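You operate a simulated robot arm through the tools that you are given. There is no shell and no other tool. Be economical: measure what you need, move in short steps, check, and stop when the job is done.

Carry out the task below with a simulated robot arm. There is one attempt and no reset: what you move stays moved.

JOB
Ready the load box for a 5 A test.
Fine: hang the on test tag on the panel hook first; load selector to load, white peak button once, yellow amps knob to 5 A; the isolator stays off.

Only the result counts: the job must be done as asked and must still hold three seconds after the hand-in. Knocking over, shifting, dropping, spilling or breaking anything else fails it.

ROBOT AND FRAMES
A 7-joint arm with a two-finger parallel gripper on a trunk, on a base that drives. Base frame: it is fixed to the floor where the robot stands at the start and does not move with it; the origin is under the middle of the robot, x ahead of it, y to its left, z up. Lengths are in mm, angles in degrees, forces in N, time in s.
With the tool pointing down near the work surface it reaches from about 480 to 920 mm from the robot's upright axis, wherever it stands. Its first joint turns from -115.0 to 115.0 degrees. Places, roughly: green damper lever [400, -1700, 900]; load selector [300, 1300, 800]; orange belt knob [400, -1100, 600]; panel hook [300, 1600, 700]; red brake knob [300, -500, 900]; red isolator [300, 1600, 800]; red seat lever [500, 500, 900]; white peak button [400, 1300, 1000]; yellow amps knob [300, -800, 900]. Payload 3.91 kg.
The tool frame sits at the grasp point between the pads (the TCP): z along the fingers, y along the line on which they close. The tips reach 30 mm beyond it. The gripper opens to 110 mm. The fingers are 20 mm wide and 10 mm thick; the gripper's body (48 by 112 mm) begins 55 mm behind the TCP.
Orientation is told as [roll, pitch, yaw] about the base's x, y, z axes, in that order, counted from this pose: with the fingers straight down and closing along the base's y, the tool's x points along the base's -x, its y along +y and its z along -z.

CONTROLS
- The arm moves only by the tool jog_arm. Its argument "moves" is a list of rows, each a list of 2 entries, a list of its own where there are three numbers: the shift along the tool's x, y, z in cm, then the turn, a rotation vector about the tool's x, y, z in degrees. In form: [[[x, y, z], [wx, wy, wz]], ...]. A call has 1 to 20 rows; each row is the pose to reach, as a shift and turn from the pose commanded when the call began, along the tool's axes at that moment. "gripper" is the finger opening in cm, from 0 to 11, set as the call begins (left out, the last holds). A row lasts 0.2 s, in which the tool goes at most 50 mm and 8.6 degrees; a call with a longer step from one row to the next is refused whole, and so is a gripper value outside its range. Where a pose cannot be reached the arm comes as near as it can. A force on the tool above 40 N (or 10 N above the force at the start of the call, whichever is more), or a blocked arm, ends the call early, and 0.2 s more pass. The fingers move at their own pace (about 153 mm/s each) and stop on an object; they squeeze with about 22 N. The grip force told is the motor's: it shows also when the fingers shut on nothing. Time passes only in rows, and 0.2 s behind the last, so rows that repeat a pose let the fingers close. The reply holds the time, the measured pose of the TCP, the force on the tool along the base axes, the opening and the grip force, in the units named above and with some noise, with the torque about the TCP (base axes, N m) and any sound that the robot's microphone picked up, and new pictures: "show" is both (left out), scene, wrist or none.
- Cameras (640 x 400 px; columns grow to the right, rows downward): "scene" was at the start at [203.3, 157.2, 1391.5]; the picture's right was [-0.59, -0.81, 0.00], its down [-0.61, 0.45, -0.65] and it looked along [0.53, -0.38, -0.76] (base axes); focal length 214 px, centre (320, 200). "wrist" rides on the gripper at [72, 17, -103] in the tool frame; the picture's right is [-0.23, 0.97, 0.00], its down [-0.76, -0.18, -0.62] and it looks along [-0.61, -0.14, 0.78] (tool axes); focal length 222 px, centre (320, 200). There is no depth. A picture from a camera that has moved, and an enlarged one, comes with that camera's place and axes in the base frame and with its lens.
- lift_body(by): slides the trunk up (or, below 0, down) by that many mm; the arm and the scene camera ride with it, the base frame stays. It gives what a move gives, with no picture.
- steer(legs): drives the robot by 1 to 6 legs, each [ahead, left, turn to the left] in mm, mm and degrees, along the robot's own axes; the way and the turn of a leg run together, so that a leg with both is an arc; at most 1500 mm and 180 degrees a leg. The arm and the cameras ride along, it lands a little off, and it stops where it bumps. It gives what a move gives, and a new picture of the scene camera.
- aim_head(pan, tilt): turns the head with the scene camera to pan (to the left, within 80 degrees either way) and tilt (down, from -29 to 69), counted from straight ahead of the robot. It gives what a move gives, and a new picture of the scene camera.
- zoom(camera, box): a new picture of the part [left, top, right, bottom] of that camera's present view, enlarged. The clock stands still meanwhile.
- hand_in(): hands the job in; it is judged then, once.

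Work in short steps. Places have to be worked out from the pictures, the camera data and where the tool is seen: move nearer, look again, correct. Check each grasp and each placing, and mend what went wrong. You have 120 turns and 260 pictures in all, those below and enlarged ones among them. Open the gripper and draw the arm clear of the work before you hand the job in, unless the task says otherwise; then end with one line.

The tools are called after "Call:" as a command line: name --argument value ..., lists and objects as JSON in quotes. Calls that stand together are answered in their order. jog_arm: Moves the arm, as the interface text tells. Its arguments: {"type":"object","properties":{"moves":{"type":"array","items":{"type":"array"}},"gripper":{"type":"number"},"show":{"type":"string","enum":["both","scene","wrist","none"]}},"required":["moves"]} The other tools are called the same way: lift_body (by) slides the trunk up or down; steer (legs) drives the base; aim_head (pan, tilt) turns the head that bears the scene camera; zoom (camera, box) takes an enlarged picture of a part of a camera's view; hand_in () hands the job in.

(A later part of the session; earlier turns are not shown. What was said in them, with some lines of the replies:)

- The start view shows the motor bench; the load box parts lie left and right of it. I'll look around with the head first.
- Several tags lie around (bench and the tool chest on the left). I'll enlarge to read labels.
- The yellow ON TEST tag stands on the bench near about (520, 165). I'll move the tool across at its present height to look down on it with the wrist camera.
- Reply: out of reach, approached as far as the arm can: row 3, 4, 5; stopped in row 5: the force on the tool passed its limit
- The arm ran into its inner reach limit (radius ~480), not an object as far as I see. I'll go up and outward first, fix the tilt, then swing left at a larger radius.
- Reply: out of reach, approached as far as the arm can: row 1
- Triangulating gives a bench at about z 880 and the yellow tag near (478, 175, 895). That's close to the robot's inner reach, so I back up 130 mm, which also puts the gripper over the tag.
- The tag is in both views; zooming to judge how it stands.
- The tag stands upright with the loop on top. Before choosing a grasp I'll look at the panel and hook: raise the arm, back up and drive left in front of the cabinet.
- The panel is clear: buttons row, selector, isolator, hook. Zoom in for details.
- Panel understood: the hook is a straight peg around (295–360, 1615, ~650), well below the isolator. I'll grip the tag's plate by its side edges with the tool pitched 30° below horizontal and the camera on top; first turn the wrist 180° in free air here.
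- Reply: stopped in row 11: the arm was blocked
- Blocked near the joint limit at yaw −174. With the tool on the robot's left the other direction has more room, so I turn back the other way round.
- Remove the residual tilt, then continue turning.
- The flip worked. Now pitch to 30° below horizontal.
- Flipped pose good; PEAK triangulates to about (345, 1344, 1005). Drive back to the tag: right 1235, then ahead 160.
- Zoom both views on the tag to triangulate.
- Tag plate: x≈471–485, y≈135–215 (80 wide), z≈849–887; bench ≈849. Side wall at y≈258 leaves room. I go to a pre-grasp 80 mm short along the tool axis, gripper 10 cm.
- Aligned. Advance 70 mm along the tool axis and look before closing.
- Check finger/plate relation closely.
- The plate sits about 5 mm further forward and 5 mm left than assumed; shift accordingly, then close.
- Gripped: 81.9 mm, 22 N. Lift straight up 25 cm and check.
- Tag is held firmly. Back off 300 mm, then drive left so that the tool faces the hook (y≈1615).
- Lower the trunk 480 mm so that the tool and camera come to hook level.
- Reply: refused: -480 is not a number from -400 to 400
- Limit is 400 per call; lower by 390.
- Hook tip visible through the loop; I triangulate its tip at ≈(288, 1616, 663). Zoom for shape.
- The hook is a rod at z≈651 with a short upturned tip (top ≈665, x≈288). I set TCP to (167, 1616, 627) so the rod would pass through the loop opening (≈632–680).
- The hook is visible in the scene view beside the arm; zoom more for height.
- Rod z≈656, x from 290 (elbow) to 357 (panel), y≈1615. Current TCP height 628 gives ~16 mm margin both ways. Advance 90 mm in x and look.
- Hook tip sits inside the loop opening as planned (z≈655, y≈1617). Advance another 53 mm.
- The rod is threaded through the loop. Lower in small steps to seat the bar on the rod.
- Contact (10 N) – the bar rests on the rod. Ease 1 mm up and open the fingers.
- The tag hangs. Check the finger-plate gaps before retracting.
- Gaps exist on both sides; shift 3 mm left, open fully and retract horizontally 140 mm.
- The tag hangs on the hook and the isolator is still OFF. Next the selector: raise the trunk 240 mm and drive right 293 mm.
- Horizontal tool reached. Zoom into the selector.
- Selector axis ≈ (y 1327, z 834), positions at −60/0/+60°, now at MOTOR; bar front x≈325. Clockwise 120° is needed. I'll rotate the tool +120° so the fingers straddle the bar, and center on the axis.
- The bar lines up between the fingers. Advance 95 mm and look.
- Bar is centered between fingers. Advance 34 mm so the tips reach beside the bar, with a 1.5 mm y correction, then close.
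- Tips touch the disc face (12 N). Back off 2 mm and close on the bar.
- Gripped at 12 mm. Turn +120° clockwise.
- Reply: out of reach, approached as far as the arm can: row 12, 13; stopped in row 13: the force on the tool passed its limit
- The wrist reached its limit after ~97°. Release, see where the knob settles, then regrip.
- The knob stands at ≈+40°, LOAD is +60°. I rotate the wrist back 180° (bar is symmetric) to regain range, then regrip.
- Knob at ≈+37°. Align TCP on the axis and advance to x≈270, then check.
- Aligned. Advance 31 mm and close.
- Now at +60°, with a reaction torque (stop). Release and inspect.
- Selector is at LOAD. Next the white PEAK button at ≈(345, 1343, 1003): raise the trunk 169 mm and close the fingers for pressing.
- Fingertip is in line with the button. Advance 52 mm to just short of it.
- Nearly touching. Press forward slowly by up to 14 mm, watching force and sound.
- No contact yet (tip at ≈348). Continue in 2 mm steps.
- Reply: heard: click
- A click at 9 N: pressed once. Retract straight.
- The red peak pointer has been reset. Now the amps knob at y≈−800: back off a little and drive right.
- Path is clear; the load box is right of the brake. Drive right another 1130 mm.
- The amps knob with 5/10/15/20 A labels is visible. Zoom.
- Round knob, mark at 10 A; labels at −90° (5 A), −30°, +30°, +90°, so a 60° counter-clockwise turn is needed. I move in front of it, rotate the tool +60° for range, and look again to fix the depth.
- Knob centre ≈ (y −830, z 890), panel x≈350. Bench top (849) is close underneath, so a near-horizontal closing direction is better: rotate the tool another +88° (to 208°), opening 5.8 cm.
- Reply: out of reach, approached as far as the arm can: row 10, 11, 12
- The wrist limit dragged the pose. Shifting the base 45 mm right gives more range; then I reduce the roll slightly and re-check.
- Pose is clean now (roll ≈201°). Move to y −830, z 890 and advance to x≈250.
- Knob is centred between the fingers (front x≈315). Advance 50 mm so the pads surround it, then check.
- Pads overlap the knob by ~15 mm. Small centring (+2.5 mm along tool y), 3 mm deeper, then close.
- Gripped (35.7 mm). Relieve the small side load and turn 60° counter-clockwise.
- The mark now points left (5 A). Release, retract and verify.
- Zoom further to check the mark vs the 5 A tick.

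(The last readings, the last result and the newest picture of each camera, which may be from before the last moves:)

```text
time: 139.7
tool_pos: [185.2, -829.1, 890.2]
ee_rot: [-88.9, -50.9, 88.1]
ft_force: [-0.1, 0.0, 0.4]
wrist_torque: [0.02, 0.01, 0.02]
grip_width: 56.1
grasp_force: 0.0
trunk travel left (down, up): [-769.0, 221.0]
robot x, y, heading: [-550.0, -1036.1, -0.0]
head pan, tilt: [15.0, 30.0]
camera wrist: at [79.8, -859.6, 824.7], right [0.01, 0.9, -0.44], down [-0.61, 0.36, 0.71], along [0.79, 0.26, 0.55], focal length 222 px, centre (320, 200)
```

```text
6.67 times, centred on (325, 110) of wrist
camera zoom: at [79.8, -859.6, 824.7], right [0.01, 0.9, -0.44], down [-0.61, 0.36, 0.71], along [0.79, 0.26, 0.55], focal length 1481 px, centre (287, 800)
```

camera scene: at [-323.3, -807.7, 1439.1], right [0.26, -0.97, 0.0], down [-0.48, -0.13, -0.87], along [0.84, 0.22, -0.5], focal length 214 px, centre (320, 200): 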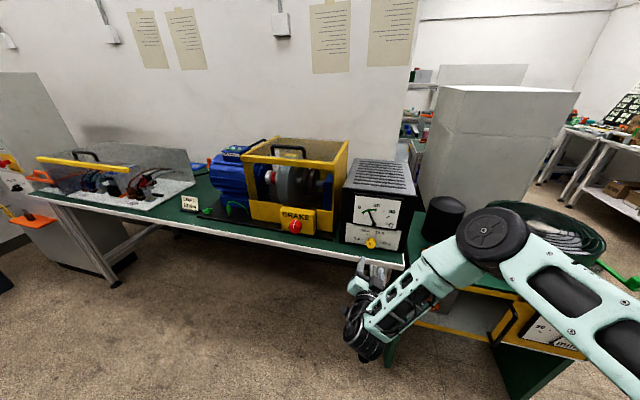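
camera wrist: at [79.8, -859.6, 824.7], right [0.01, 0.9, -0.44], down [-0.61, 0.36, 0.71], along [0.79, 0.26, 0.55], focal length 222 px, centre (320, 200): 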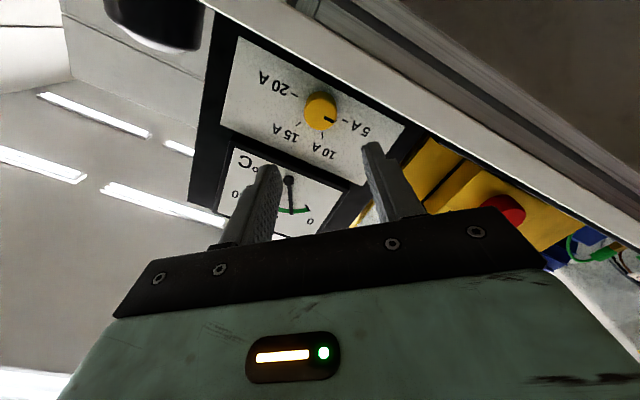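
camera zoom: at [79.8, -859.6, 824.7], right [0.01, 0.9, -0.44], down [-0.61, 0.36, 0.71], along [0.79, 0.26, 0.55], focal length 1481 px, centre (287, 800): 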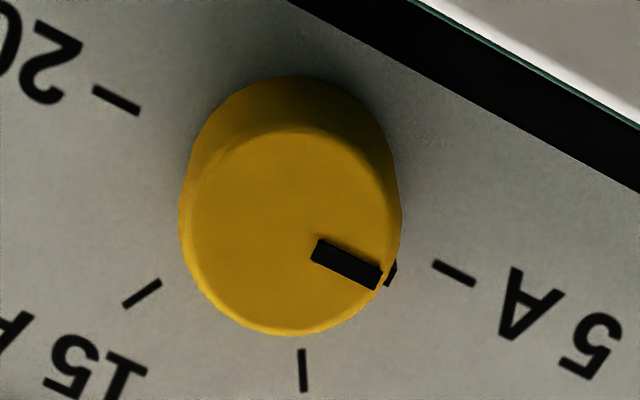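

The mark is parallel to and aimed at the 5 A tick. Open the gripper, back clear, and take a last look at the panel.

Call:
jog_arm --moves '[[[0, 0, -3], [0, 0, 0]], [[0, 0, -6], [0, 0, 0]]]' --gripper 11 --show "none"

Call:
steer --legs '[[-120, 0, 0]]'

Call:
aim_head --pan 62 --tilt 12

Call:
zoom --camera "scene" --box '[220, 150, 420, 270]'

```text
time: 140.2
tool_pos: [125.2, -826.9, 891.6]
ee_rot: [-89.0, -51.0, 88.1]
ft_force: [-0.3, -0.4, 0.3]
wrist_torque: [0.03, -0.01, -0.01]
grip_width: 110.2
grasp_force: 0.1
trunk travel left (down, up): [-769.0, 221.0]
robot x, y, heading: [-551.7, -1034.9, 0.0]
head pan, tilt: [15.0, 30.0]
```

```text
time: 141.5
tool_pos: [4.0, -825.7, 892.6]
ee_rot: [-89.0, -50.9, 88.1]
ft_force: [-0.5, 0.7, 0.0]
wrist_torque: [0.0, 0.0, -0.03]
grip_width: 110.2
grasp_force: 0.0
trunk travel left (down, up): [-769.0, 221.0]
robot x, y, heading: [-678.4, -1035.4, 0.1]
head pan, tilt: [15.0, 30.0]
camera scene: at [-445.2, -807.4, 1439.1], right [0.26, -0.97, 0.0], down [-0.48, -0.13, -0.87], along [0.84, 0.23, -0.5], focal length 214 px, centre (320, 200)
```

scene: 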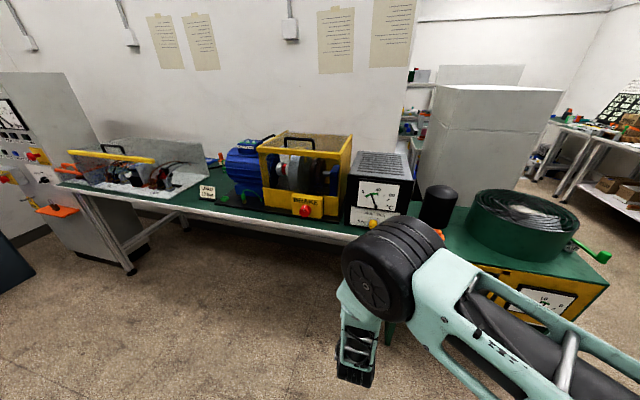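

```text
time: 142.6
tool_pos: [2.9, -826.2, 892.2]
ee_rot: [-89.0, -50.9, 88.1]
ft_force: [0.8, 0.4, -0.2]
wrist_torque: [-0.04, 0.01, 0.01]
grip_width: 110.2
grasp_force: 0.0
trunk travel left (down, up): [-769.0, 221.0]
robot x, y, heading: [-673.9, -1033.1, 0.1]
head pan, tilt: [62.0, 12.0]
camera scene: at [-488.9, -748.6, 1468.1], right [0.88, -0.47, 0.0], down [-0.1, -0.18, -0.98], along [0.46, 0.86, -0.21], focal length 214 px, centre (320, 200)
```

scene: 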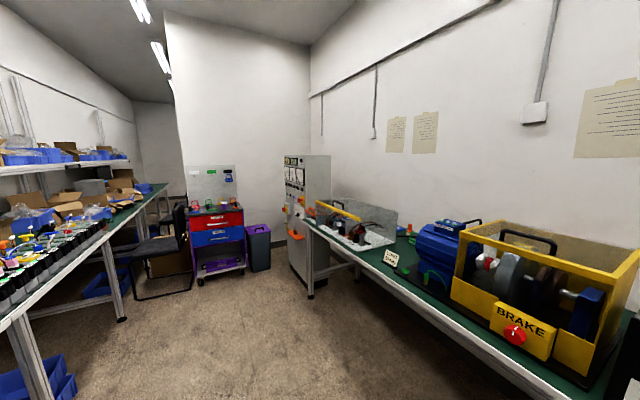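

```text
3.20 times, centred on (320, 210) of scene
camera zoom: at [-488.9, -748.6, 1468.1], right [0.88, -0.47, 0.0], down [-0.1, -0.18, -0.98], along [0.46, 0.86, -0.21], focal length 686 px, centre (320, 168)
```

zoom: 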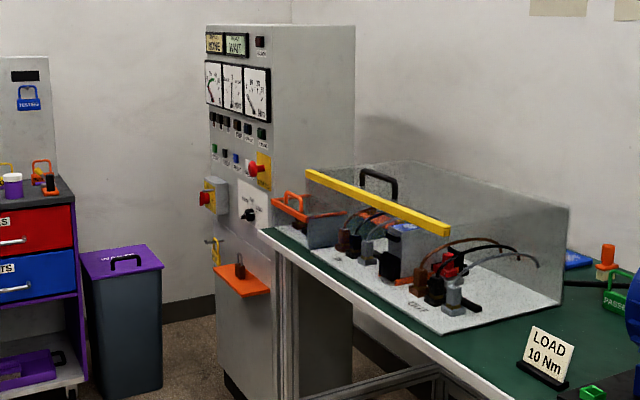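

The tag still hangs on the hook, the isolator is off, and the arm is clear with the gripper open. I'm handing in.

Call:
hand_in

```text
The job is handed in.
```

The load box is ready for the 5 A test: the ON TEST tag was hung on the panel hook first, then the selector was set to LOAD, PEAK pressed once, and the amps knob turned to 5 A. The isolator was left off.
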